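You operate a simulated robot arm through the tools that you are given. There is no shell and no other tool.

The job below is to be done with a simulated robot arm. You get a single attempt, and the scene is never put back.

TASK
Wash the tray's sample through the small sieve till the water runs clear.
Fine: tip the tray into the sieve on the ledge and put it back; wash on the sink grid; tap shut, sieve on the drainer.

Only the result counts: the job must be done as asked and must still hold three seconds after the hand-in. Knocking over, shifting, dropping, spilling or breaking anything else fails it.

THE ROBOT
A 6-joint arm with a two-finger parallel gripper, fixed in place. Base frame: the origin is at the foot of the arm, x ahead of it, y to its left, z up; the work surface is at about z = 0.9. Readings come in m, degrees, newtons and seconds.
With the tool pointing down near the work surface it reaches from about 0.58 to 0.94 m from the base axis. Its first joint turns from -149.0 to 149.0 degrees. Payload 3.43 kg.
Tool frame: the origin (TCP) lies between the finger pads and is the grasp point; the fingertips stand 0.034 m ahead of it; z points along the fingers, y is the line along which they close. Largest opening 0.128 m; finger width 0.024, thickness 0.012; the body of the gripper, 0.048 by 0.13 m, starts 0.096 m behind the TCP.
Orientation is that of the tool frame in the base frame, as a unit quaternion [w, x, y, z]. With the fingers straight down and closing along the base's y, the tool's x points along the base's -x, its y along +y and its z along -z.

THE INTERFACE
- The arm moves only by the tool servo_tool. Its argument "moves" is a list of rows, each a list of 3 entries, a list of its own where there are three numbers: the turn, a rotation vector about the tool's x, y, z in degrees, then the shift along the tool's x, y, z in m, then the closure, from 0 (fully open) to 1 (shut). In form: [[[ax, ay, az], [x, y, z], claw], ...]. A call has 1 to 20 rows; each row shifts and turns the commanded pose from where the row before left it, along the tool's axes as they then stand. Each row takes 0.2 s and may step no farther than 0.05 m and 8.6 degrees from the row before; otherwise, or with a gripper value out of range, the whole call is refused. A pose out of reach is approached as far as the arm can. The call stops where the force on the tool passes 40 N (or 10 N more than at its start, if that is more) or the arm is blocked; 0.2 s more then pass. The fingers move at their own pace (about 0.108 m/s each) and stop on an object; they squeeze with about 36 N. The grip force told is the motor's: it shows also when the fingers shut on nothing. Time passes only in rows, and 0.2 s behind the last, so rows that do not move let the fingers close. The reply holds the time, the measured pose of the TCP, the force on the tool along the base axes, the opening and the grip force, in the units named above and with some noise, with the torque about the TCP (base axes, N m) and any sound that the robot's microphone picked up.
- Cameras (640 x 400 px; columns grow to the right, rows downward): "scene" is fixed at [0.0513, -0.6505, 1.4782]; the picture's right is [-0.21, -0.98, 0.00], its down [-0.79, 0.16, -0.60] and it looks along [0.58, -0.12, -0.80] (base axes); focal length 214 px, centre (320, 200). "wrist" rides on the gripper at [0.076, -0.011, -0.16] in the tool frame; the picture's right is [0.15, 0.99, 0.00], its down [-0.88, 0.13, -0.46] and it looks along [-0.45, 0.07, 0.89] (tool axes); focal length 234 px, centre (320, 200). There is no depth. A picture from a camera that has moved, and an enlarged one, comes with that camera's place and axes in the base frame and with its lens.
- get_image(camera): a new picture of that camera. The clock stands still meanwhile.
- lift_body(by): slides the trunk up (or, below 0, down) by that many m; the arm rides with it, the base frame stays. It gives what a move gives, with no picture.
- inspect(camera, box): a new picture of the part [left, top, right, bottom] of that camera's present view, enlarged. The clock stands still meanwhile.
- hand_in(): hands the job in; it is judged then, once.

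Places have to be worked out from the pictures, the camera data and where the tool is seen. Open the gripper and draw the arm clear of the work before you hand the job in, unless the task says otherwise.

The tools are called after ">>>" as name(argument=value, ...) on one line, values as JSON. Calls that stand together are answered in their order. servo_tool: Moves the arm, as the interface text tells. Its arguments: {"type":"object","properties":{"moves":{"type":"array","items":{"type":"array"}}},"required":["moves"]} The other tools are called the same way: lift_body (by) slides the trunk up or down; get_image (camera) takes a picture; inspect (camera, box) takes an enlarged picture of a part of a camera's view; hand_in () hands the job in.

At the start:

```text
time_s: 0.0
position: [0.5951, -0.5677, 1.2642]
tcp_rot: [0.0, 0.0, 1.0, 0.0]
ft_force: [0.4, -0.4, -0.8]
torque: [-0.01, 0.0, -0.02]
width: 0.1278
grasp_force: 0.0
trunk travel left (down, up): [-0.675, 0.035]
```

scene: 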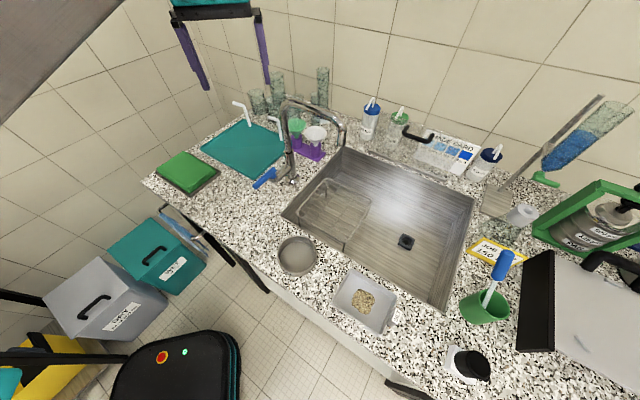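
wrist: 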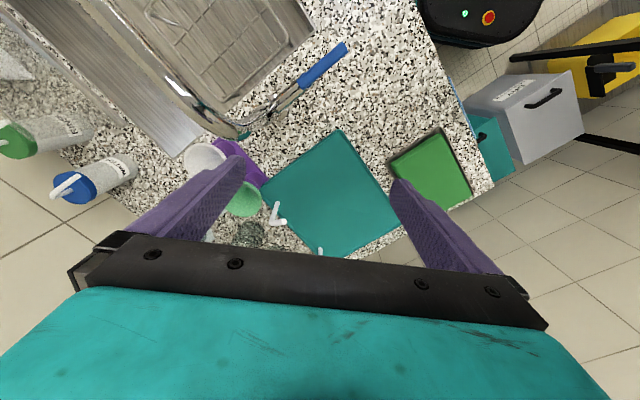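

I start by looking closely at the scene to identify the tray, the sieve, the tap, the sink grid and the drainer.

>>> inspect(camera="scene", box=[260, 220, 420, 340])

>>> inspect(camera="scene", box=[230, 80, 390, 200])

>>> inspect(camera="scene", box=[130, 80, 290, 200])

>>> inspect(camera="scene", box=[260, 140, 480, 305])

>>> inspect(camera="scene", box=[420, 80, 640, 245])

>>> inspect(camera="scene", box=[420, 220, 640, 385])

```text
3.33 times, centred on (340, 280) of scene
camera zoom: at [0.0513, -0.6505, 1.4782], right [-0.21, -0.98, 0.0], down [-0.79, 0.16, -0.6], along [0.58, -0.12, -0.8], focal length 715 px, centre (253, -67)
```

zoom: 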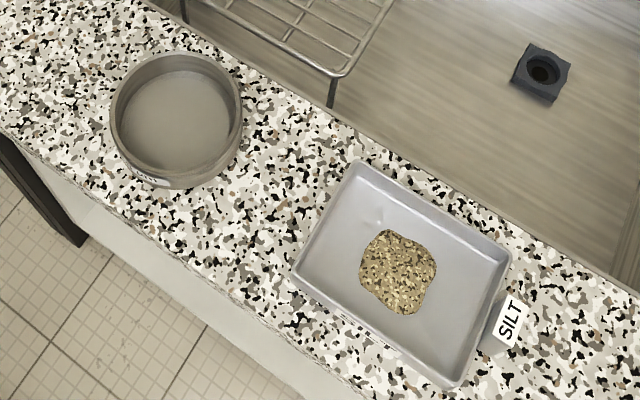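

```text
3.33 times, centred on (310, 140) of scene
camera zoom: at [0.0513, -0.6505, 1.4782], right [-0.21, -0.98, 0.0], down [-0.79, 0.16, -0.6], along [0.58, -0.12, -0.8], focal length 715 px, centre (353, 400)
```

zoom: 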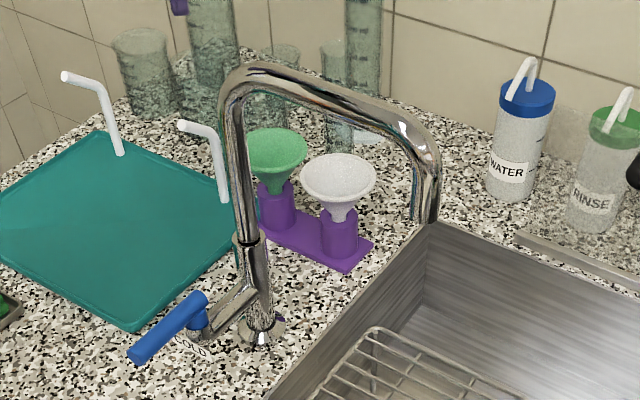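

```text
3.33 times, centred on (210, 140) of scene
camera zoom: at [0.0513, -0.6505, 1.4782], right [-0.21, -0.98, 0.0], down [-0.79, 0.16, -0.6], along [0.58, -0.12, -0.8], focal length 715 px, centre (687, 400)
```

zoom: 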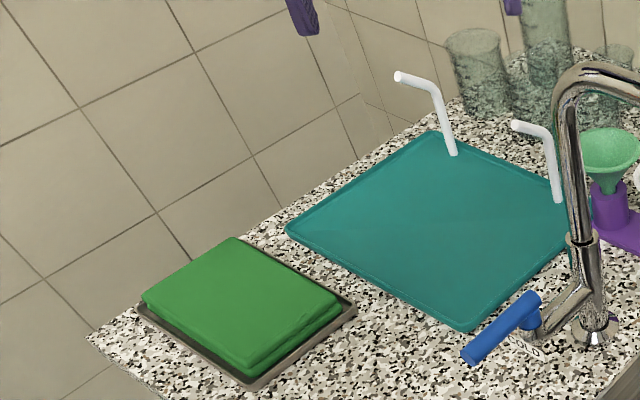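

```text
2.42 times, centred on (370, 222) of scene
camera zoom: at [0.0513, -0.6505, 1.4782], right [-0.21, -0.98, 0.0], down [-0.79, 0.16, -0.6], along [0.58, -0.12, -0.8], focal length 520 px, centre (199, 146)
```

zoom: 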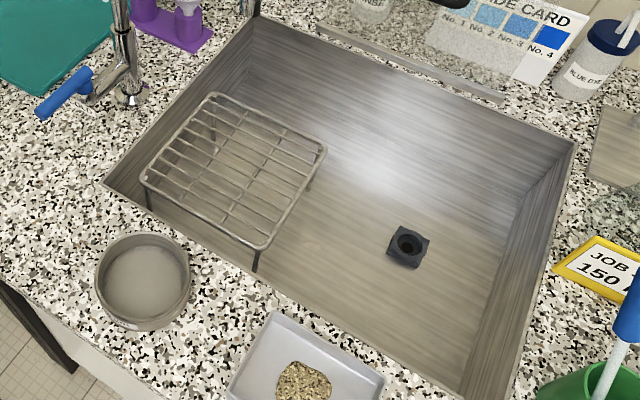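

```text
2.42 times, centred on (530, 162) of scene
camera zoom: at [0.0513, -0.6505, 1.4782], right [-0.21, -0.98, 0.0], down [-0.79, 0.16, -0.6], along [0.58, -0.12, -0.8], focal length 520 px, centre (-189, 291)
```

zoom: 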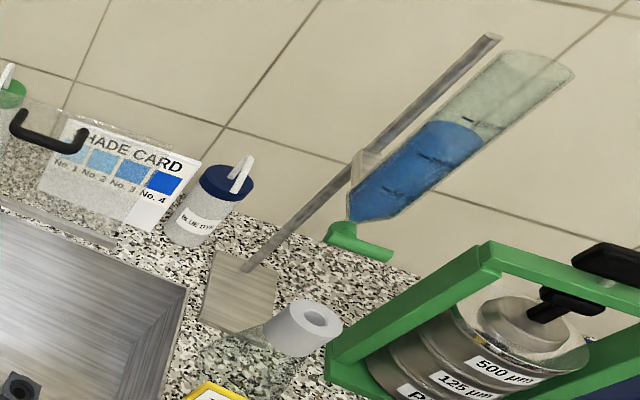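

```text
2.42 times, centred on (530, 302) of scene
camera zoom: at [0.0513, -0.6505, 1.4782], right [-0.21, -0.98, 0.0], down [-0.79, 0.16, -0.6], along [0.58, -0.12, -0.8], focal length 520 px, centre (-189, -48)
```

zoom: 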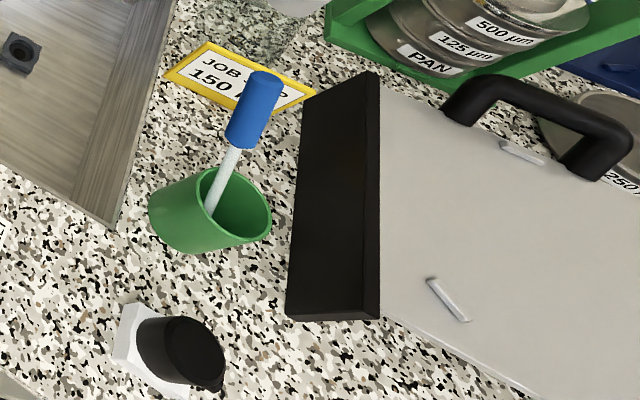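

The counter is turned about 45° to the base frame, and the tray and sieve are on the front ledge of the sink. I look closer at the job tag, the tap lever and the candidates for the drainer.

>>> inspect(camera="scene", box=[465, 225, 529, 265])

>>> inspect(camera="wrist", box=[160, 30, 480, 260])

>>> inspect(camera="scene", box=[240, 90, 360, 190])

>>> inspect(camera="wrist", box=[120, 0, 360, 150])

>>> inspect(camera="scene", box=[340, 90, 500, 190])

>>> inspect(camera="scene", box=[560, 180, 640, 280])

```text
10.00 times, centred on (497, 245) of scene
camera zoom: at [0.0513, -0.6505, 1.4782], right [-0.21, -0.98, 0.0], down [-0.79, 0.16, -0.6], along [0.58, -0.12, -0.8], focal length 2145 px, centre (-1450, -250)
```

zoom: 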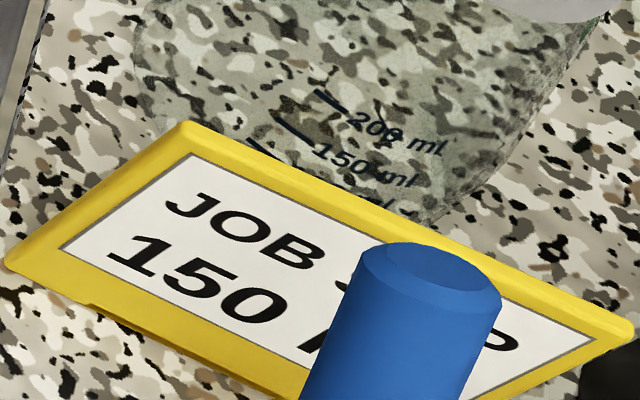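

```text
1.74 times, centred on (320, 145) of wrist
camera zoom: at [0.5193, -0.5797, 1.4258], right [-0.15, 0.99, 0.0], down [0.88, 0.13, 0.46], along [0.45, 0.07, -0.89], focal length 407 px, centre (320, 296)
```

zoom: 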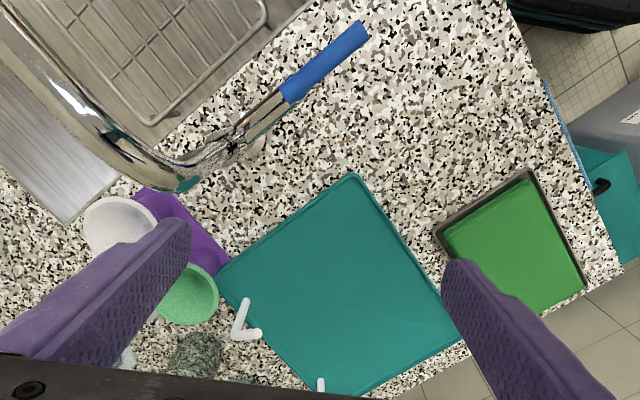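

```text
4.00 times, centred on (300, 140) of scene
camera zoom: at [0.0513, -0.6505, 1.4782], right [-0.21, -0.98, 0.0], down [-0.79, 0.16, -0.6], along [0.58, -0.12, -0.8], focal length 858 px, centre (400, 440)
```

zoom: 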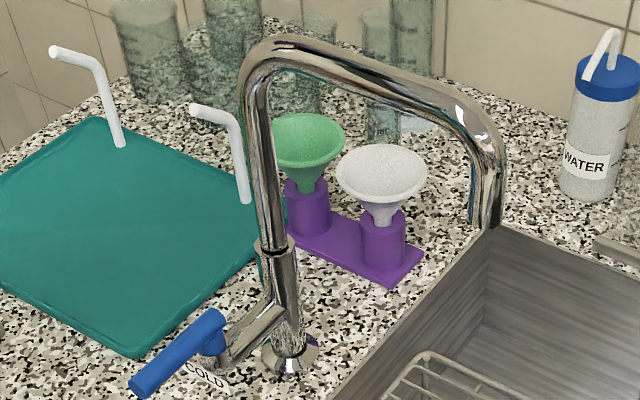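

```text
2.67 times, centred on (240, 75) of wrist
camera zoom: at [0.5193, -0.5797, 1.4258], right [-0.15, 0.99, 0.0], down [0.88, 0.13, 0.46], along [0.45, 0.07, -0.89], focal length 624 px, centre (533, 533)
```

zoom: 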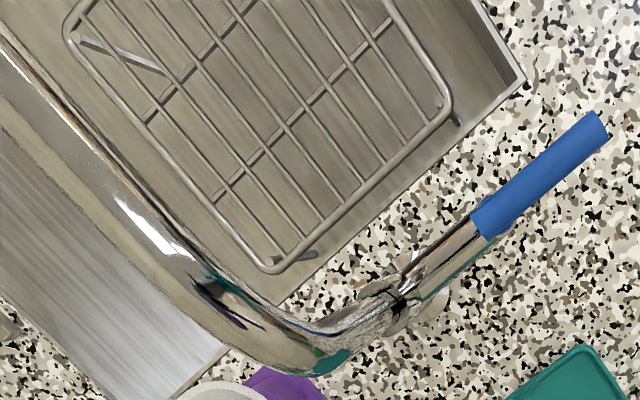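

```text
4.00 times, centred on (420, 140) of scene
camera zoom: at [0.0513, -0.6505, 1.4782], right [-0.21, -0.98, 0.0], down [-0.79, 0.16, -0.6], along [0.58, -0.12, -0.8], focal length 858 px, centre (-80, 440)
```

zoom: 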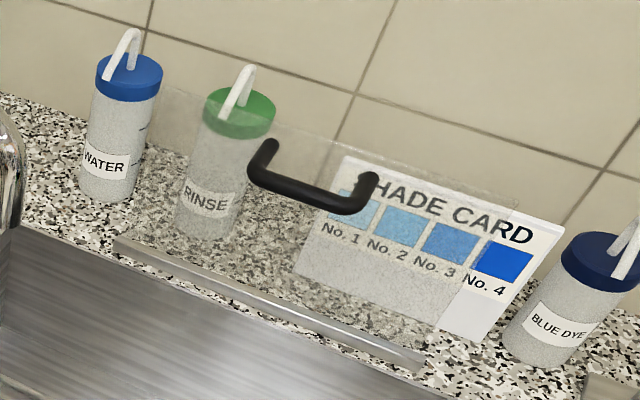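

```text
4.00 times, centred on (600, 230) of scene
camera zoom: at [0.0513, -0.6505, 1.4782], right [-0.21, -0.98, 0.0], down [-0.79, 0.16, -0.6], along [0.58, -0.12, -0.8], focal length 858 px, centre (-800, 80)
```

zoom: 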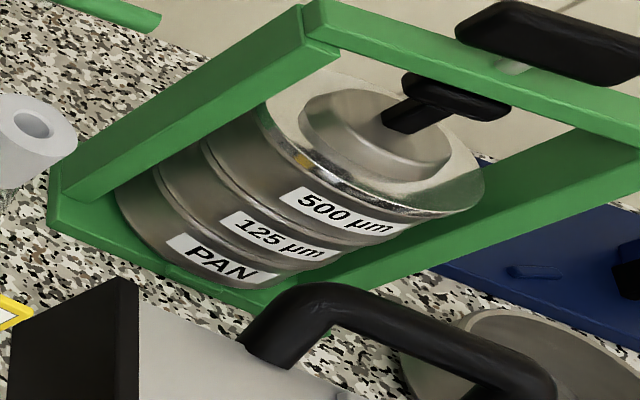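

I zoom on the tap lever, the drainer board and the sieve to understand their geometry.

>>> inspect(camera="scene", box=[245, 145, 309, 195])

>>> inspect(camera="wrist", box=[250, 30, 360, 130])

>>> inspect(camera="scene", box=[265, 225, 329, 285])

>>> inspect(camera="scene", box=[325, 260, 405, 335])

>>> inspect(camera="scene", box=[195, 95, 295, 185])

```text
8.00 times, centred on (277, 170) of scene
camera zoom: at [0.0513, -0.6505, 1.4782], right [-0.21, -0.98, 0.0], down [-0.79, 0.16, -0.6], along [0.58, -0.12, -0.8], focal length 1716 px, centre (664, 440)
```

zoom: 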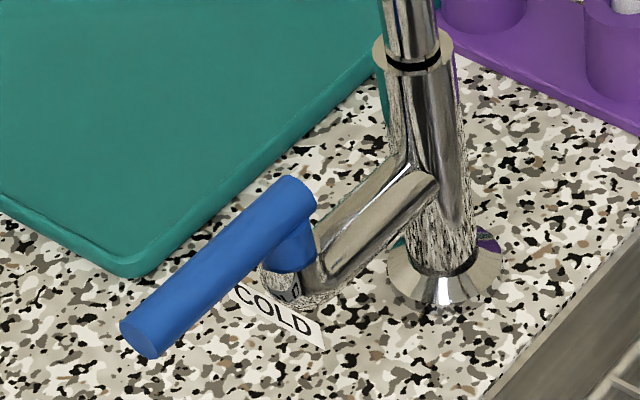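

```text
4.00 times, centred on (305, 80) of wrist
camera zoom: at [0.5193, -0.5797, 1.4258], right [-0.15, 0.99, 0.0], down [0.88, 0.13, 0.46], along [0.45, 0.07, -0.89], focal length 937 px, centre (380, 680)
```

zoom: 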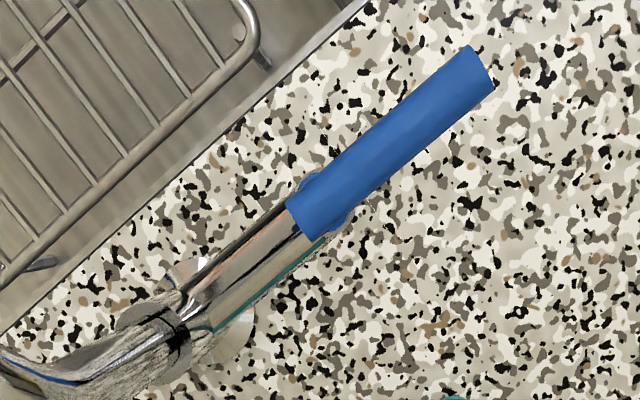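

```text
6.67 times, centred on (297, 255) of scene
camera zoom: at [0.0513, -0.6505, 1.4782], right [-0.21, -0.98, 0.0], down [-0.79, 0.16, -0.6], along [0.58, -0.12, -0.8], focal length 1430 px, centre (473, -167)
```

zoom: 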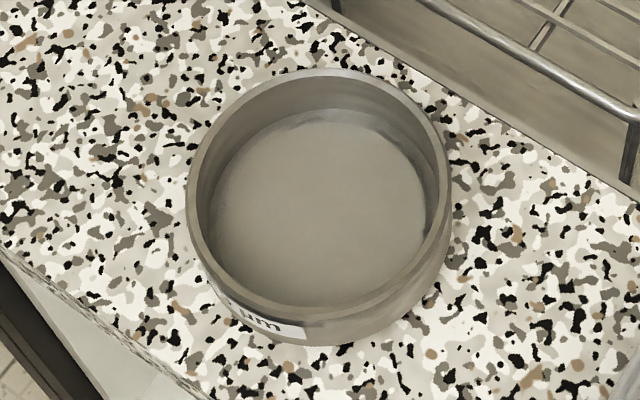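

```text
5.33 times, centred on (365, 298) of scene
camera zoom: at [0.0513, -0.6505, 1.4782], right [-0.21, -0.98, 0.0], down [-0.79, 0.16, -0.6], along [0.58, -0.12, -0.8], focal length 1144 px, centre (80, -320)
```

zoom: 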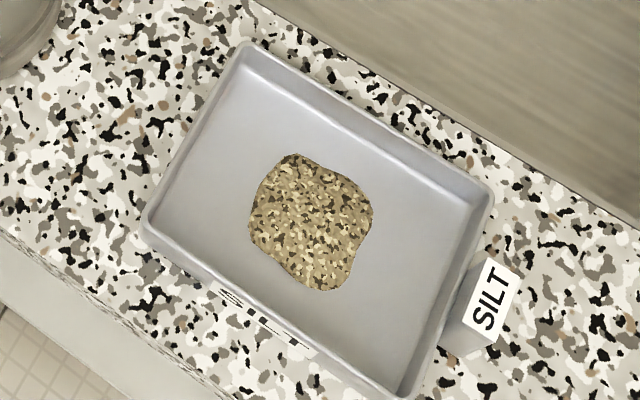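

```text
4.44 times, centred on (245, 140) of scene
camera zoom: at [0.0513, -0.6505, 1.4782], right [-0.21, -0.98, 0.0], down [-0.79, 0.16, -0.6], along [0.58, -0.12, -0.8], focal length 953 px, centre (653, 467)
```

zoom: 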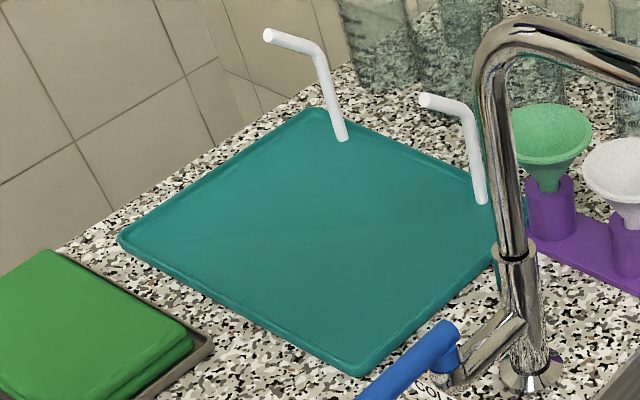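

The board with the white pegs is the drainer, and the tap has a blue lever beside the column. I first yaw the tool by 45° so that it lines up with the counter, which also tests the sign convention.

>>> servo_tool(moves=[[[0, 0, -7.5], [0, 0, 0], 0], [[0, 0, -7.5], [0, 0, 0], 0], [[0, 0, -7.5], [0, 0, 0], 0], [[0, 0, -7.5], [0, 0, 0], 0], [[0, 0, -7.5], [0, 0, 0], 0], [[0, 0, -7.5], [0, 0, 0], 0]])

```text
time_s: 1.4
position: [0.5953, -0.5664, 1.2651]
tcp_rot: [0.0, -0.383, 0.924, 0.0]
ft_force: [-0.1, 0.1, 0.4]
torque: [0.01, 0.01, 0.01]
width: 0.1278
grasp_force: 0.0
trunk travel left (down, up): [-0.675, 0.035]
```

The tool x now points along the counter to the right and y points toward the robot, as intended. I move toward the front first and then along the counter to hover above the tray.

>>> servo_tool(moves=[[[0, 0, 0], [0, 0.042, 0], 0], [[0, 0, 0], [0, 0.042, 0], 0], [[0, 0, 0], [0, 0.042, 0], 0], [[0, 0, 0], [0, 0.04, 0], 0], [[0, 0, 0], [0.04, 0, 0], 0], [[0, 0, 0], [0.04, 0, 0], 0], [[0, 0, 0], [0.04, 0, 0], 0], [[0, 0, 0], [0.04, 0, 0], 0], [[0, 0, 0], [0.04, 0, 0], 0], [[0, 0, 0], [0.04, 0, 0.01], 0], [[0, 0, 0], [0.04, 0, 0.01], 0], [[0, 0, 0], [0.04, 0, 0.01], 0], [[0, 0, 0], [0.04, 0, 0.01], 0], [[0, 0, 0], [0.04, 0, 0.01], 0], [[0, 0, 0], [0.04, 0, 0.01], 0], [[0, 0, 0], [0.04, 0, 0.01], 0]])

>>> get_image(camera="wrist")

>>> get_image(camera="scene")

```text
time_s: 4.8
position: [0.1422, -0.7924, 1.1857]
tcp_rot: [0.0, -0.382, 0.924, 0.0]
ft_force: [-0.4, -0.2, -0.2]
torque: [-0.01, -0.03, -0.03]
width: 0.1281
grasp_force: 0.3
out of reach, approached as far as the arm can: row 4
trunk travel left (down, up): [-0.675, 0.035]
```

```text
taken
camera wrist: at [0.0967, -0.8548, 1.3471], right [-0.8, 0.6, 0.0], down [0.53, 0.71, 0.46], along [0.27, 0.37, -0.89], focal length 234 px, centre (320, 200)
```

wrist: 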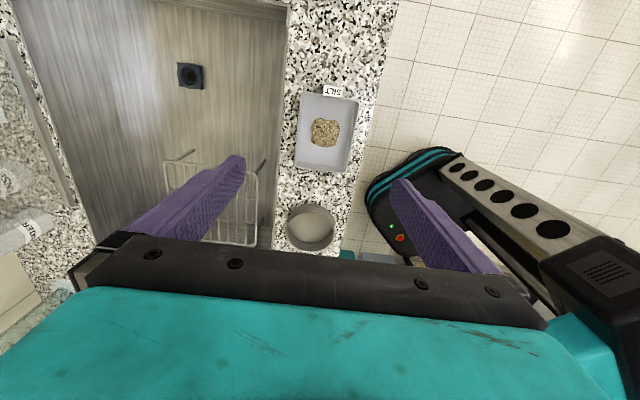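

```text
taken
```

scene: 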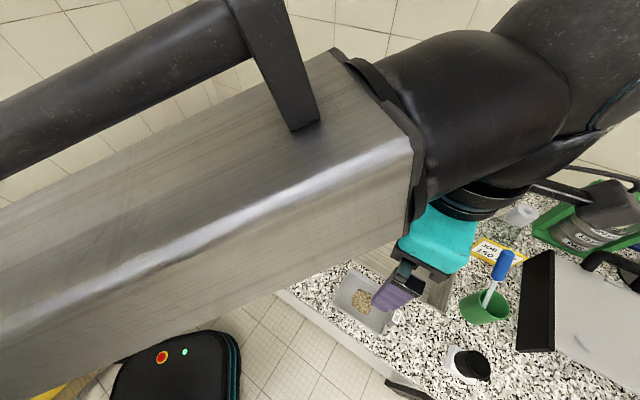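

The arm is above the tray and its wrist camera sees both tray and sieve. I zoom there for accurate positions.

>>> inspect(camera="wrist", box=[268, 70, 396, 180])

>>> inspect(camera="wrist", box=[250, 170, 378, 260])

>>> inspect(camera="wrist", box=[120, 120, 300, 260])

```text
3.64 times, centred on (332, 125) of wrist
camera zoom: at [0.0967, -0.8548, 1.3471], right [-0.8, 0.6, 0.0], down [0.53, 0.71, 0.46], along [0.27, 0.37, -0.89], focal length 852 px, centre (276, 473)
```

zoom: 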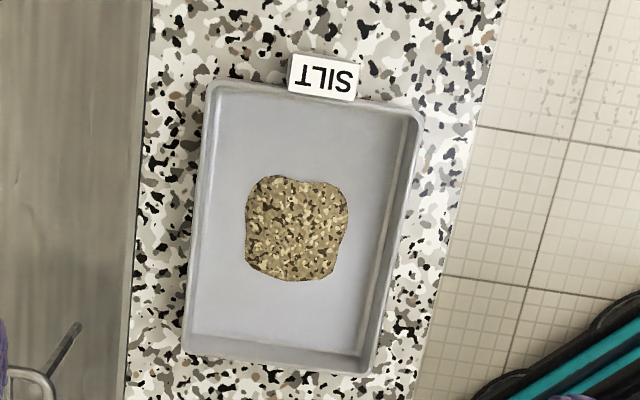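

```text
4.44 times, centred on (314, 215) of wrist
camera zoom: at [0.0967, -0.8548, 1.3471], right [-0.8, 0.6, 0.0], down [0.53, 0.71, 0.46], along [0.27, 0.37, -0.89], focal length 1041 px, centre (347, 133)
```

zoom: 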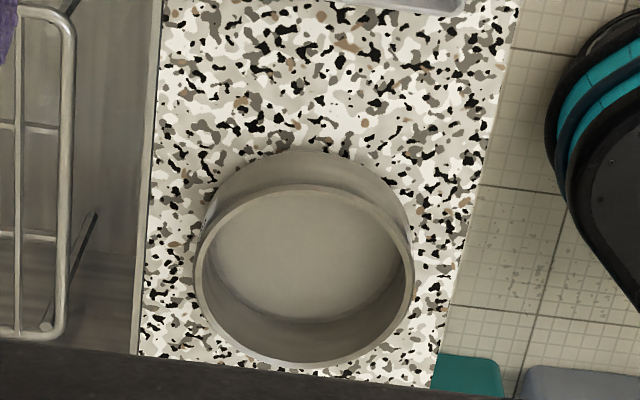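

```text
2.86 times, centred on (210, 190) of wrist
camera zoom: at [0.0967, -0.8548, 1.3471], right [-0.8, 0.6, 0.0], down [0.53, 0.71, 0.46], along [0.27, 0.37, -0.89], focal length 669 px, centre (634, 229)
```

zoom: 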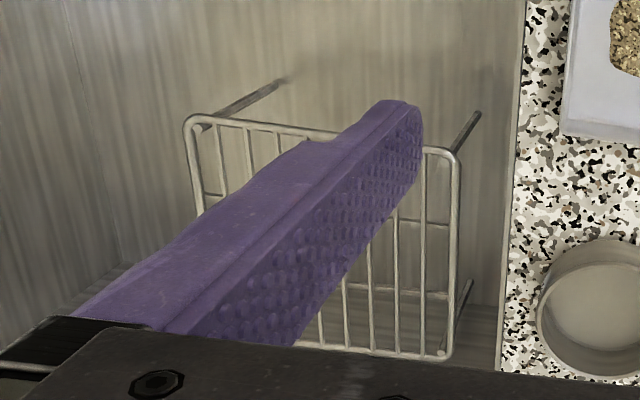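

Combining both cameras, the tray's centre is at about s=0.450, p=0.649 (s along the counter, p away from the robot). It is about 0.123 × 0.094 × 0.033 m, and the sieve's centre is at about (0.246, 0.650). I lean the tool 30° to the right so there is room to tip left later, and centre it over the tray.

>>> servo_tool(moves=[[[0, -7.5, 0], [0, 0.006, 0], 0], [[0, -7.5, 0], [0, 0.006, 0], 0], [[0, -7.5, 0], [0, 0, 0], 0], [[0, -7.5, 0], [0, 0, 0], 0]])

>>> get_image(camera="wrist")

>>> get_image(camera="scene")

```text
time_s: 5.8
position: [0.1606, -0.7985, 1.1175]
tcp_rot: [0.235, -0.365, 0.898, 0.074]
ft_force: [-0.4, -0.8, -0.7]
torque: [0.04, 0.02, -0.01]
width: 0.1278
grasp_force: 0.1
out of reach, approached as far as the arm can: row 3, 4
trunk travel left (down, up): [-0.675, 0.035]
```

```text
taken
camera wrist: at [0.0632, -0.9038, 1.224], right [-0.77, 0.62, -0.11], down [0.29, 0.5, 0.81], along [0.56, 0.6, -0.57], focal length 234 px, centre (320, 200)
```

wrist: 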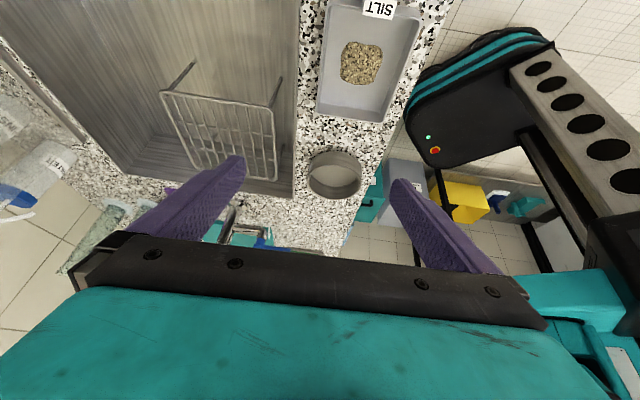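

```text
taken
```

scene: 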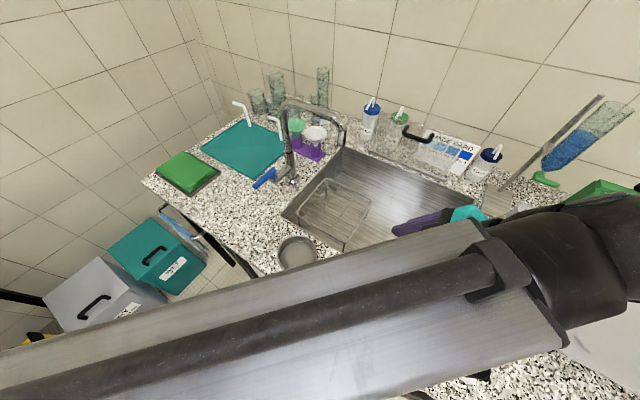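

Leaning right at this height pushed the arm against its reach limit, so the tool sank to z≈1.12. I descend while keeping the lean to see whether the pose becomes reachable lower down.

>>> servo_tool(moves=[[[0, 0, 0], [0.0195, 0, 0.0338], 0], [[0, 0, 0], [0.0195, 0, 0.0338], 0], [[0, 0, 0], [0.0195, 0, 0.0338], 0], [[0, 0, 0], [0, 0, 0], 0]])

```text
time_s: 6.8
position: [0.1609, -0.8027, 1.0039]
tcp_rot: [0.234, -0.366, 0.898, 0.073]
ft_force: [-0.1, 0.5, 0.0]
torque: [0.0, -0.03, 0.01]
width: 0.1279
grasp_force: 0.1
trunk travel left (down, up): [-0.675, 0.035]
```

The commanded pose follows the reached one, and at z≈1.00 the lean is fine. I correct the small roll and shift toward p=0.649.

>>> servo_tool(moves=[[[-1.25, 0, 0], [0, 0.016, 0], 0], [[-1.25, 0, 0], [0, 0.016, 0], 0], [[0, 0, 0], [0, 0, 0], 0]])

>>> get_image(camera="wrist")

```text
time_s: 7.6
position: [0.1375, -0.7807, 1.0018]
tcp_rot: [0.226, -0.371, 0.896, 0.092]
ft_force: [0.2, -0.6, 0.3]
torque: [0.03, -0.02, -0.05]
width: 0.128
grasp_force: 0.0
trunk travel left (down, up): [-0.675, 0.035]
```

```text
taken
camera wrist: at [0.0453, -0.8896, 1.1075], right [-0.79, 0.61, -0.07], down [0.3, 0.49, 0.82], along [0.53, 0.62, -0.57], focal length 234 px, centre (320, 200)
```

wrist: 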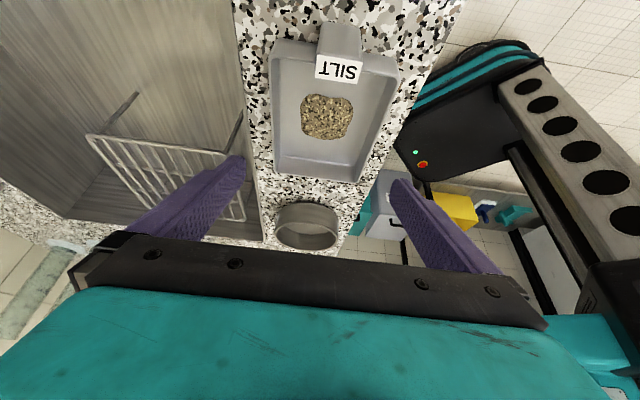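

The tool is at s=0.455, p=0.649 with a 28° lean. I zoom on the tray to verify its lateral position between the fingers before descending.

>>> inspect(camera="wrist", box=[230, 10, 430, 135])

>>> inspect(camera="wrist", box=[220, 110, 420, 260])

```text
3.20 times, centred on (330, 72) of wrist
camera zoom: at [0.0453, -0.8896, 1.1075], right [-0.79, 0.61, -0.07], down [0.3, 0.49, 0.82], along [0.53, 0.62, -0.57], focal length 749 px, centre (288, 608)
```

zoom: 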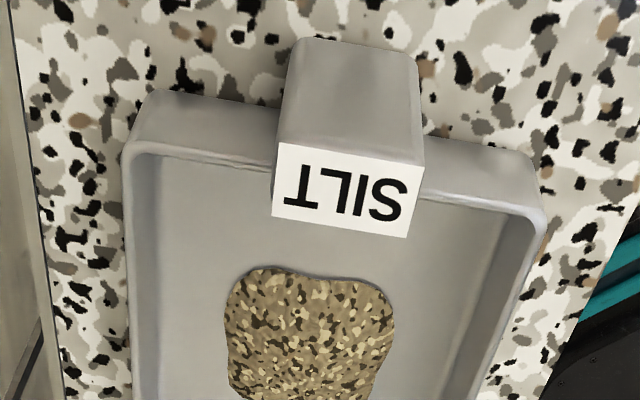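

```text
2.67 times, centred on (320, 185) of wrist
camera zoom: at [0.0453, -0.8896, 1.1075], right [-0.79, 0.61, -0.07], down [0.3, 0.49, 0.82], along [0.53, 0.62, -0.57], focal length 624 px, centre (320, 240)
```

zoom: 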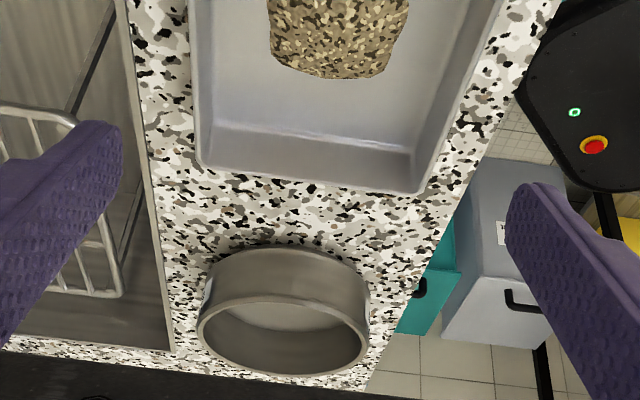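

The SILT tag sits on an upright lug (about s 0.515–0.529, p 0.636–0.663, top z≈0.952) at the tray's right end, which makes a good handle. Before touching anything I rehearse the tipping motion in free air above the sieve to check reach, starting with the tool upright.

>>> servo_tool(moves=[[[0, 7.1, 0], [0, 0, 0], 0], [[0, 7.1, 0], [0, 0, 0], 0], [[0, 7.1, 0], [0, 0, 0], 0], [[0, 7.1, 0], [0, 0, 0], 0], [[0, 0, 0], [-0.04, 0, -0.02], 0], [[0, 0, 0], [-0.04, 0, -0.02], 0], [[0, 0, 0], [-0.04, 0, -0.02], 0], [[0, 0, 0], [-0.04, 0, -0.02], 0], [[0, 0, 0], [-0.04, 0, -0.02], 0]])

```text
time_s: 9.6
position: [0.2815, -0.6365, 1.1003]
tcp_rot: [-0.002, -0.382, 0.924, -0.002]
ft_force: [0.2, 0.1, 0.6]
torque: [0.01, -0.01, 0.0]
width: 0.128
grasp_force: 0.0
trunk travel left (down, up): [-0.675, 0.035]
```

Everything is reachable so far, with the tool upright over the sieve. I yaw 25° and then lean left in steps as a dry run of the tip, stopping at about 56° to check.

>>> servo_tool(moves=[[[0, 0, -8.3], [0, 0, 0], 0], [[0, 0, -8.3], [0, 0, 0], 0], [[0, 0, -8.3], [0, 0, 0], 0], [[0, 8, 0], [0, 0, 0], 0], [[0, 8, 0], [0, 0, 0], 0], [[0, 8, 0], [0, 0, 0], 0], [[0, 8, 0], [0, 0, 0], 0], [[0, 8, 0], [0, 0, 0], 0], [[0, 8, 0], [0, 0, 0], 0], [[0, 8, 0], [0, 0, 0], 0]])

>>> get_image(camera="scene")

>>> get_image(camera="wrist")

```text
time_s: 11.8
position: [0.2812, -0.6387, 1.1025]
tcp_rot: [-0.387, -0.504, 0.723, -0.27]
ft_force: [-0.7, -0.3, 0.4]
torque: [-0.01, 0.0, -0.02]
width: 0.1283
grasp_force: 0.1
trunk travel left (down, up): [-0.675, 0.035]
```

```text
taken
```

scene: 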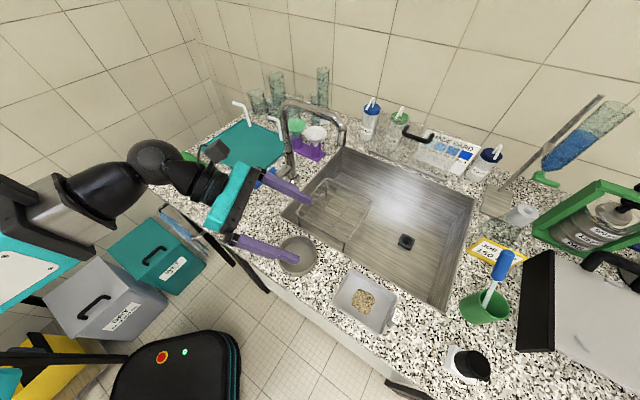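

```text
taken
camera wrist: at [0.3226, -0.5583, 1.254], right [-0.96, 0.27, 0.12], down [0.18, 0.86, -0.48], along [-0.23, -0.44, -0.87], focal length 234 px, centre (320, 200)
```

wrist: 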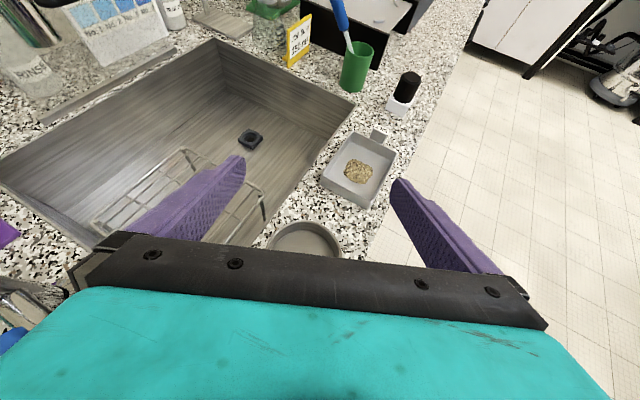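

Lean of 56° is reachable and the scene camera has a clear view. I continue the dry run to about 104°.

>>> servo_tool(moves=[[[0, 8, 0], [0, 0, 0], 0], [[0, 8, 0], [0, 0, 0], 0], [[0, 8, 0], [0, 0, 0], 0], [[0, 8, 0], [0, 0, 0], 0], [[0, 8, 0], [0, 0, 0], 0], [[0, 8, 0], [0, 0, 0], 0]])

>>> get_image(camera="scene")

```text
time_s: 13.2
position: [0.2837, -0.6409, 1.1]
tcp_rot: [0.647, 0.352, -0.504, 0.452]
ft_force: [-0.1, 0.0, -0.4]
torque: [0.0, -0.02, -0.02]
width: 0.128
grasp_force: 0.1
out of reach, approached as far as the arm can: row 3
trunk travel left (down, up): [-0.675, 0.035]
```

```text
taken
```

scene: 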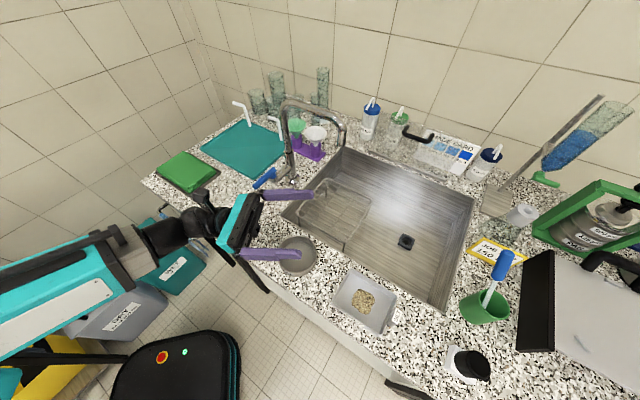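

The full 104° tip is reachable. I reverse the rehearsal back to upright and move toward the tray's lug.

>>> servo_tool(moves=[[[0, -8, 0], [0, 0, 0], 0], [[0, -8, 0], [0, 0, 0], 0], [[0, -8, 0], [0, 0, 0], 0], [[0, -8, 0], [0, 0, 0], 0], [[0, -8, 0], [0, 0, 0], 0], [[0, -8, 0], [0, 0, 0], 0], [[0, -8, 0], [0, 0, 0], 0], [[0, -8, 0], [0, 0, 0], 0], [[0, -8, 0], [0, 0, 0], 0], [[0, -8, 0], [0, 0, 0], 0], [[0, -8, 0], [0, 0, 0], 0], [[0, -8, 0], [0, 0, 0], 0], [[0, -8, 0], [0, 0, 0], 0], [[0, 0, 8.3], [0, 0, 0], 0], [[0, 0, 8.3], [0, 0, 0], 0], [[0, 0, 8.3], [0, 0, 0], 0]])

```text
time_s: 16.6
position: [0.2826, -0.642, 1.1001]
tcp_rot: [0.0, -0.381, 0.925, -0.002]
ft_force: [0.4, 0.3, -0.4]
torque: [0.01, -0.03, -0.03]
width: 0.1282
grasp_force: 0.1
trunk travel left (down, up): [-0.675, 0.035]
```

Back upright at (0.254, 0.654). I move right to above the lug (s≈0.529) and come down to z≈1.03 for a check.

>>> servo_tool(moves=[[[0, 0, 0], [0.0393, 0.0006, 0], 0], [[0, 0, 0], [0.0393, 0.0006, 0], 0], [[0, 0, 0], [0.0393, 0.0006, 0], 0], [[0, 0, 0], [0.0393, 0.0006, 0], 0], [[0, 0, 0], [0.0393, 0.0007, 0], 0], [[0, 0, 0], [0.0393, 0.0007, 0], 0], [[0, 0, 0], [0.0393, 0.0007, 0], 0], [[0, 0, 0], [0, 0, 0.035], 0], [[0, 0, 0], [0, 0, 0.035], 0], [[0, 0, 0], [0, 0, 0], 0]])

>>> get_image(camera="wrist")

>>> get_image(camera="scene")

```text
time_s: 18.8
position: [0.0841, -0.8335, 1.0317]
tcp_rot: [-0.002, -0.382, 0.924, -0.001]
ft_force: [0.0, -0.7, -0.7]
torque: [-0.01, -0.01, -0.01]
width: 0.1278
grasp_force: 0.0
trunk travel left (down, up): [-0.675, 0.035]
```

```text
taken
camera wrist: at [0.039, -0.8953, 1.1922], right [-0.8, 0.6, 0.0], down [0.53, 0.72, 0.45], along [0.27, 0.36, -0.89], focal length 234 px, centre (320, 200)
```

wrist: 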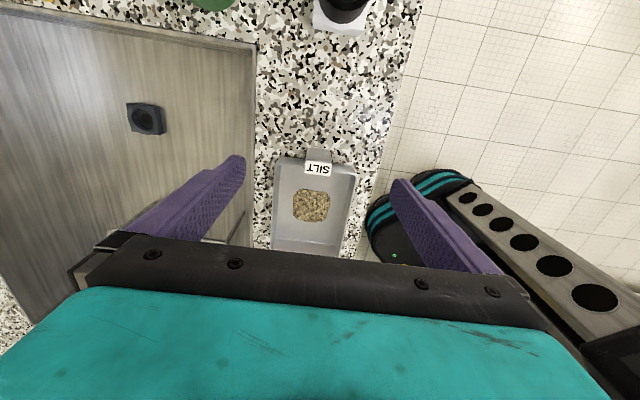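

```text
taken
```

scene: 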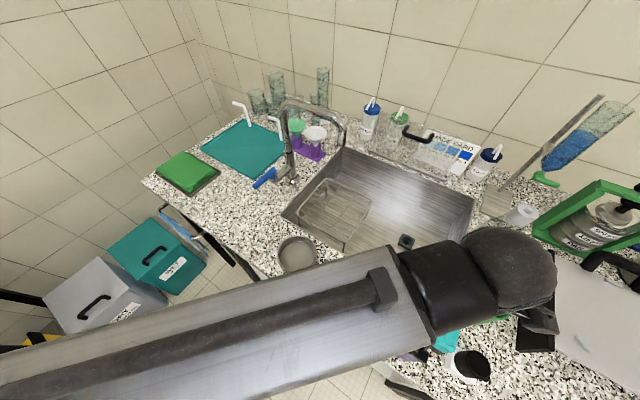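

I zoom on the lug to check that the fingers straddle it and stay outside the tray's end wall.

>>> inspect(camera="wrist", box=[250, 130, 390, 260])

```text
3.08 times, centred on (320, 195) of wrist
camera zoom: at [0.039, -0.8953, 1.1922], right [-0.8, 0.6, 0.0], down [0.53, 0.72, 0.45], along [0.27, 0.36, -0.89], focal length 720 px, centre (320, 215)
```

zoom: 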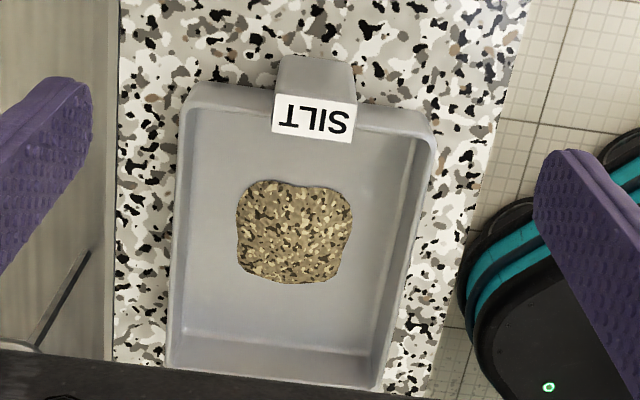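

The lug spans s 0.514–0.529 and p 0.636–0.663, and the tray's end wall is at s≈0.512. I descend to z≈0.945 just outside that wall and close on the lug.

>>> servo_tool(moves=[[[0, 0, 0], [-0.002, -0.001, 0.03], 0], [[0, 0, 0], [0, 0, 0.03], 0], [[0, 0, 0], [0, 0, 0.02], 0], [[0, 0, 0], [0, 0, 0.0065], 0], [[0, 0, 0], [0, 0, 0], 0]])

>>> get_image(camera="wrist")

```text
time_s: 20.0
position: [0.0848, -0.8301, 0.9424]
tcp_rot: [-0.002, -0.382, 0.924, -0.002]
ft_force: [-0.2, 0.3, 0.5]
torque: [0.02, -0.01, 0.02]
width: 0.1278
grasp_force: 0.0
trunk travel left (down, up): [-0.675, 0.035]
```

```text
taken
camera wrist: at [0.0401, -0.8936, 1.1043], right [-0.8, 0.6, 0.0], down [0.53, 0.72, 0.45], along [0.27, 0.36, -0.89], focal length 234 px, centre (320, 200)
```

wrist: 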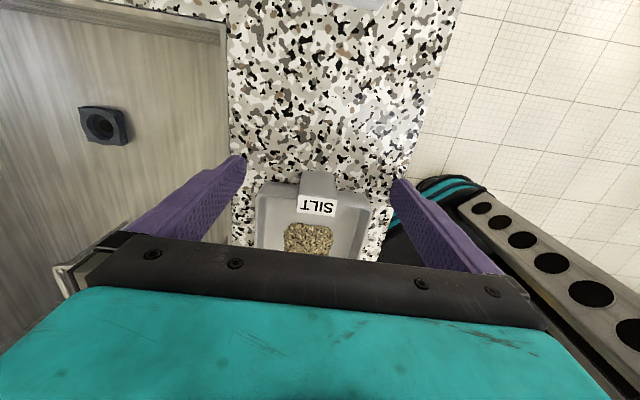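

The fingers straddle the lug at about the right depth, so I close the gripper on it.

>>> servo_tool(moves=[[[0, 0, 0], [0, 0, 0], 1], [[0, 0, 0], [0, 0, 0], 1], [[0, 0, 0], [0, 0, 0], 1], [[0, 0, 0], [0, 0, 0], 1], [[0, 0, 0], [0, 0, 0], 1]])

>>> get_image(camera="wrist")

```text
time_s: 21.2
position: [0.0858, -0.833, 0.9433]
tcp_rot: [0.0, -0.382, 0.924, -0.001]
ft_force: [-0.1, 0.0, 0.6]
torque: [0.08, 0.02, -0.06]
width: 0.0296
grasp_force: 36.5
trunk travel left (down, up): [-0.675, 0.035]
```

```text
taken
camera wrist: at [0.0401, -0.8937, 1.1045], right [-0.8, 0.6, 0.0], down [0.53, 0.72, 0.45], along [0.27, 0.36, -0.89], focal length 234 px, centre (320, 200)
```

wrist: 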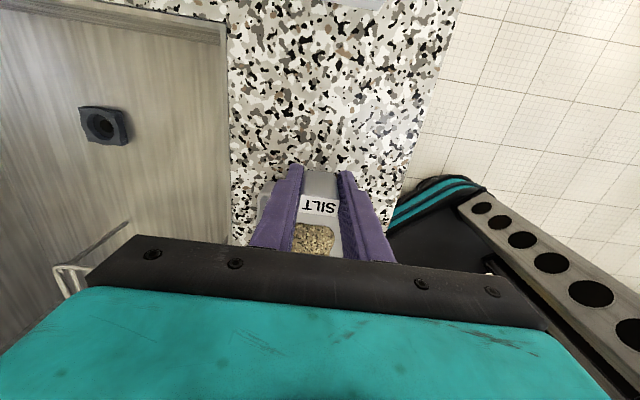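

The lug is held (width 0.030, grip 36 N). I lift slowly by about 0.09 m and check the load.

>>> servo_tool(moves=[[[0, 0, 0], [0, 0, -0.005], 1], [[0, 0, 0], [0, 0, -0.01], 1], [[0, 0, 0], [0, 0, -0.015], 1], [[0, 0, 0], [0, 0, -0.02], 1], [[0, 0, 0], [0, 0, -0.02], 1], [[0, 0, 0], [0, 0, -0.02], 1], [[0, 0, 0], [0, 0, 0], 1]])

>>> get_image(camera="wrist")

```text
time_s: 22.8
position: [0.0871, -0.8316, 1.0358]
tcp_rot: [-0.001, -0.383, 0.924, -0.001]
ft_force: [-0.4, 1.0, -0.6]
torque: [-0.01, 0.0, 0.01]
width: 0.0294
grasp_force: 36.3
trunk travel left (down, up): [-0.675, 0.035]
```

```text
taken
camera wrist: at [0.0407, -0.8935, 1.1966], right [-0.8, 0.6, 0.0], down [0.53, 0.72, 0.45], along [0.27, 0.36, -0.89], focal length 234 px, centre (320, 200)
```

wrist: 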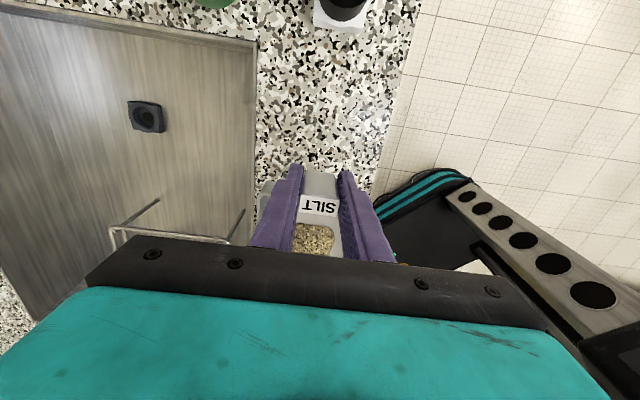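

The tray is up and steady. I carry it toward the sieve with its left lip leading, then yaw 25° as rehearsed.

>>> servo_tool(moves=[[[0, 0, 0], [-0.0341, -0.0168, 0], 1], [[0, 0, 0], [-0.0341, -0.0168, 0], 1], [[0, 0, 0], [-0.0341, -0.0168, 0], 1], [[0, 0, 0], [-0.0341, -0.0168, 0], 1], [[0, 0, -8.3], [0, 0, 0], 1], [[0, 0, -8.3], [0, 0, 0], 1], [[0, 0, -8.4], [0, 0, 0], 1], [[0, 0, 0], [0, 0, 0], 1]])

>>> get_image(camera="wrist")

>>> get_image(camera="scene")

```text
time_s: 24.6
position: [0.2304, -0.7823, 1.0351]
tcp_rot: [-0.001, -0.574, 0.819, 0.0]
ft_force: [-0.6, 0.1, -0.8]
torque: [-0.03, 0.0, 0.0]
width: 0.0294
grasp_force: 36.5
trunk travel left (down, up): [-0.675, 0.035]
```

```text
taken
camera wrist: at [0.2161, -0.8592, 1.196], right [-0.98, 0.2, 0.0], down [0.18, 0.87, 0.45], along [0.09, 0.44, -0.89], focal length 234 px, centre (320, 200)
```

wrist: 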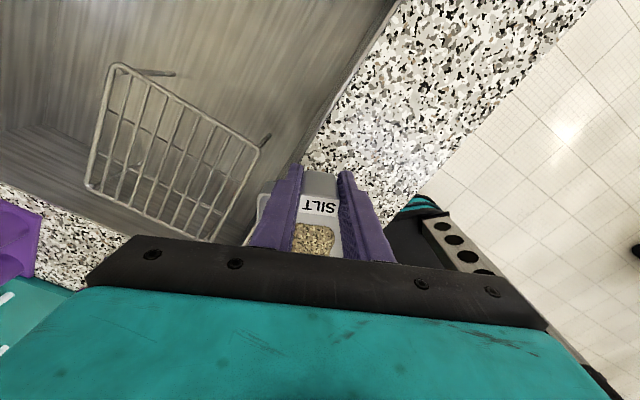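

```text
taken
```

scene: 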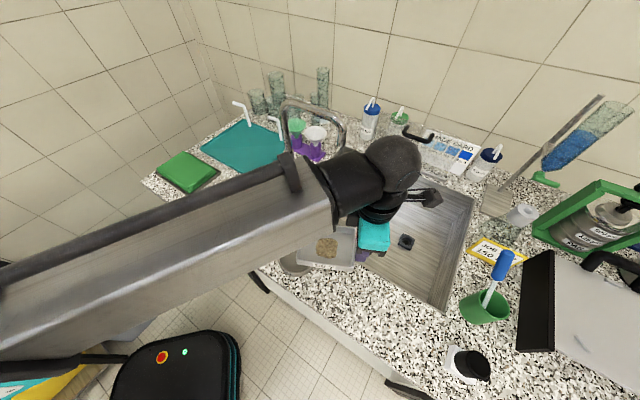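

The lip is now at about (0.265, 0.658), just right of the sieve's centre and 0.11 m above its rim. I begin tipping about the lip, lowering it slightly, up to 40°.

>>> servo_tool(moves=[[[0, 8, 0], [-0.0022, 0, -0.0082], 1], [[0, 8, 0], [-0.0037, 0, -0.0084], 1], [[0, 8, 0], [-0.0052, 0, -0.0089], 1], [[0, 8, 0], [-0.0066, 0, -0.0095], 1], [[0, 8, 0], [-0.0079, 0, -0.0103], 1], [[0, 0, 0], [0, 0, 0], 1]])

>>> get_image(camera="scene")

>>> get_image(camera="wrist")

```text
time_s: 26.0
position: [0.2439, -0.7495, 1.0687]
tcp_rot: [-0.283, -0.538, 0.769, -0.198]
ft_force: [0.3, 2.8, 6.9]
torque: [0.79, -0.15, 0.04]
width: 0.0293
grasp_force: 36.5
trunk travel left (down, up): [-0.675, 0.035]
```

```text
taken
```

scene: 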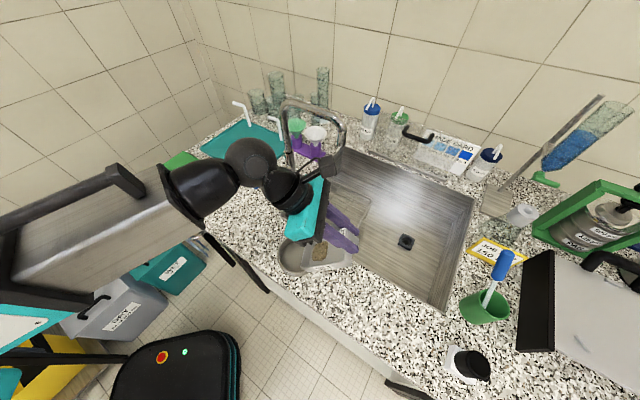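

```text
taken
camera wrist: at [0.2699, -0.7111, 1.2412], right [-0.97, 0.23, 0.1], down [0.21, 0.95, -0.22], along [-0.14, -0.2, -0.97], focal length 234 px, centre (320, 200)
```

wrist: 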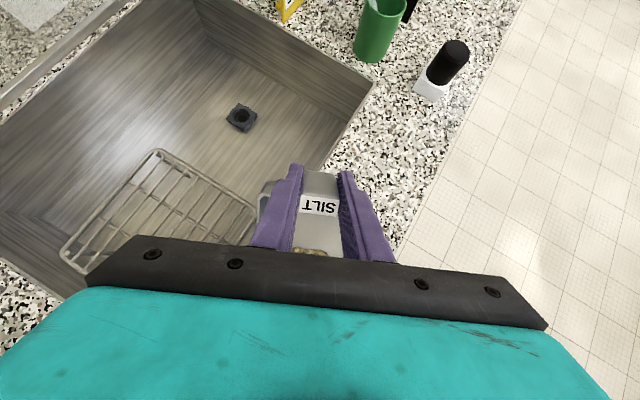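

The reading shows about 7 N upward with a torque, so the tray's end is touching the sieve rim (I had the lip height 2 cm too high). I raise it straight up by 25 mm at once.

>>> servo_tool(moves=[[[0, 0, 0], [0.008, 0, -0.0096], 1], [[0, 0, 0], [0.008, 0, -0.0096], 1], [[0, 0, 0], [0, 0, 0], 1]])

>>> inspect(camera="scene", box=[260, 200, 380, 290])

```text
time_s: 26.8
position: [0.2433, -0.7495, 1.0947]
tcp_rot: [-0.282, -0.539, 0.769, -0.197]
ft_force: [0.0, -0.5, -1.1]
torque: [-0.03, 0.02, -0.01]
width: 0.0293
grasp_force: 35.6
trunk travel left (down, up): [-0.675, 0.035]
```

```text
4.44 times, centred on (320, 245) of scene
camera zoom: at [0.0513, -0.6505, 1.4782], right [-0.21, -0.98, 0.0], down [-0.79, 0.16, -0.6], along [0.58, -0.12, -0.8], focal length 953 px, centre (320, 0)
```

zoom: 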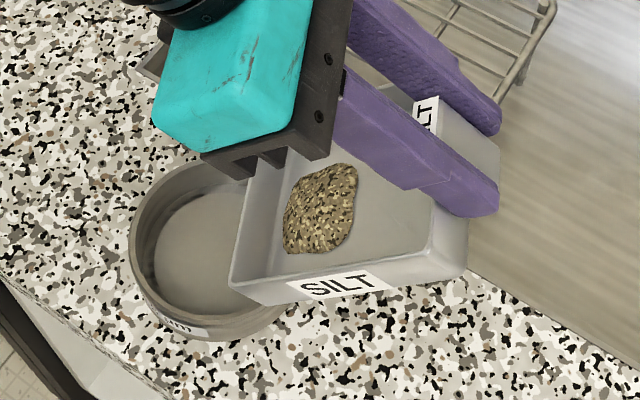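

The contact is gone and the sieve has not moved in the picture. The sample still sticks at 40°, so I continue to tip about the lip at the present safe height, to 64°.

>>> servo_tool(moves=[[[0, 8, 0], [-0.0027, 0, -0.0191], 1], [[0, 8, 0], [-0.0027, 0, -0.0191], 1], [[0, 8, 0], [-0.0027, 0, -0.0191], 1], [[0, 0, 0], [0, 0, 0], 1]])

>>> inspect(camera="scene", box=[250, 190, 370, 290])

>>> get_image(camera="wrist")

```text
time_s: 27.8
position: [0.2603, -0.7031, 1.1243]
tcp_rot: [-0.436, -0.485, 0.694, -0.305]
ft_force: [-0.1, 0.5, 0.2]
torque: [0.0, -0.06, -0.01]
width: 0.0293
grasp_force: 36.1
trunk travel left (down, up): [-0.675, 0.035]
```

```text
4.00 times, centred on (310, 240) of scene
camera zoom: at [0.0513, -0.6505, 1.4782], right [-0.21, -0.98, 0.0], down [-0.79, 0.16, -0.6], along [0.58, -0.12, -0.8], focal length 858 px, centre (360, 40)
```

zoom: 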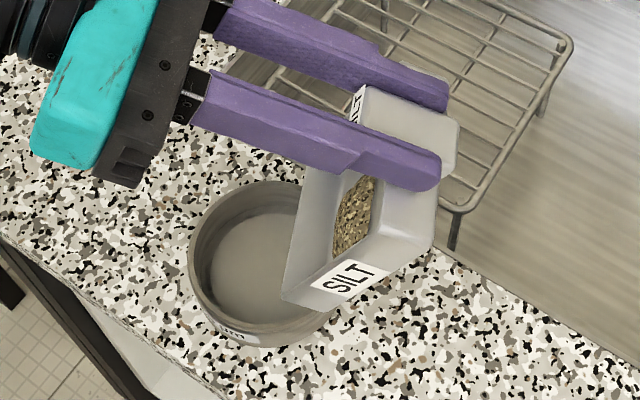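

```text
taken
camera wrist: at [0.3088, -0.604, 1.2642], right [-0.95, 0.28, 0.13], down [0.15, 0.79, -0.6], along [-0.27, -0.55, -0.79], focal length 234 px, centre (320, 200)
```

wrist: 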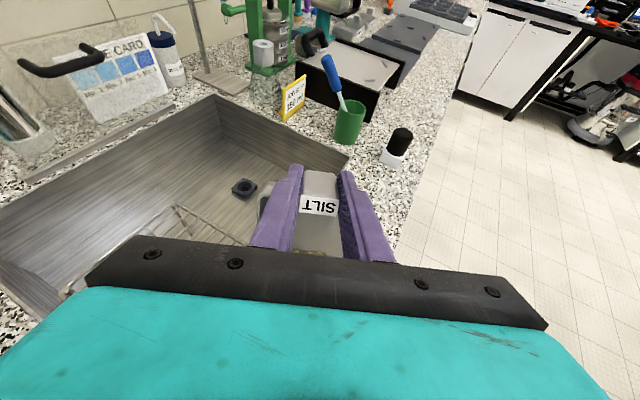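

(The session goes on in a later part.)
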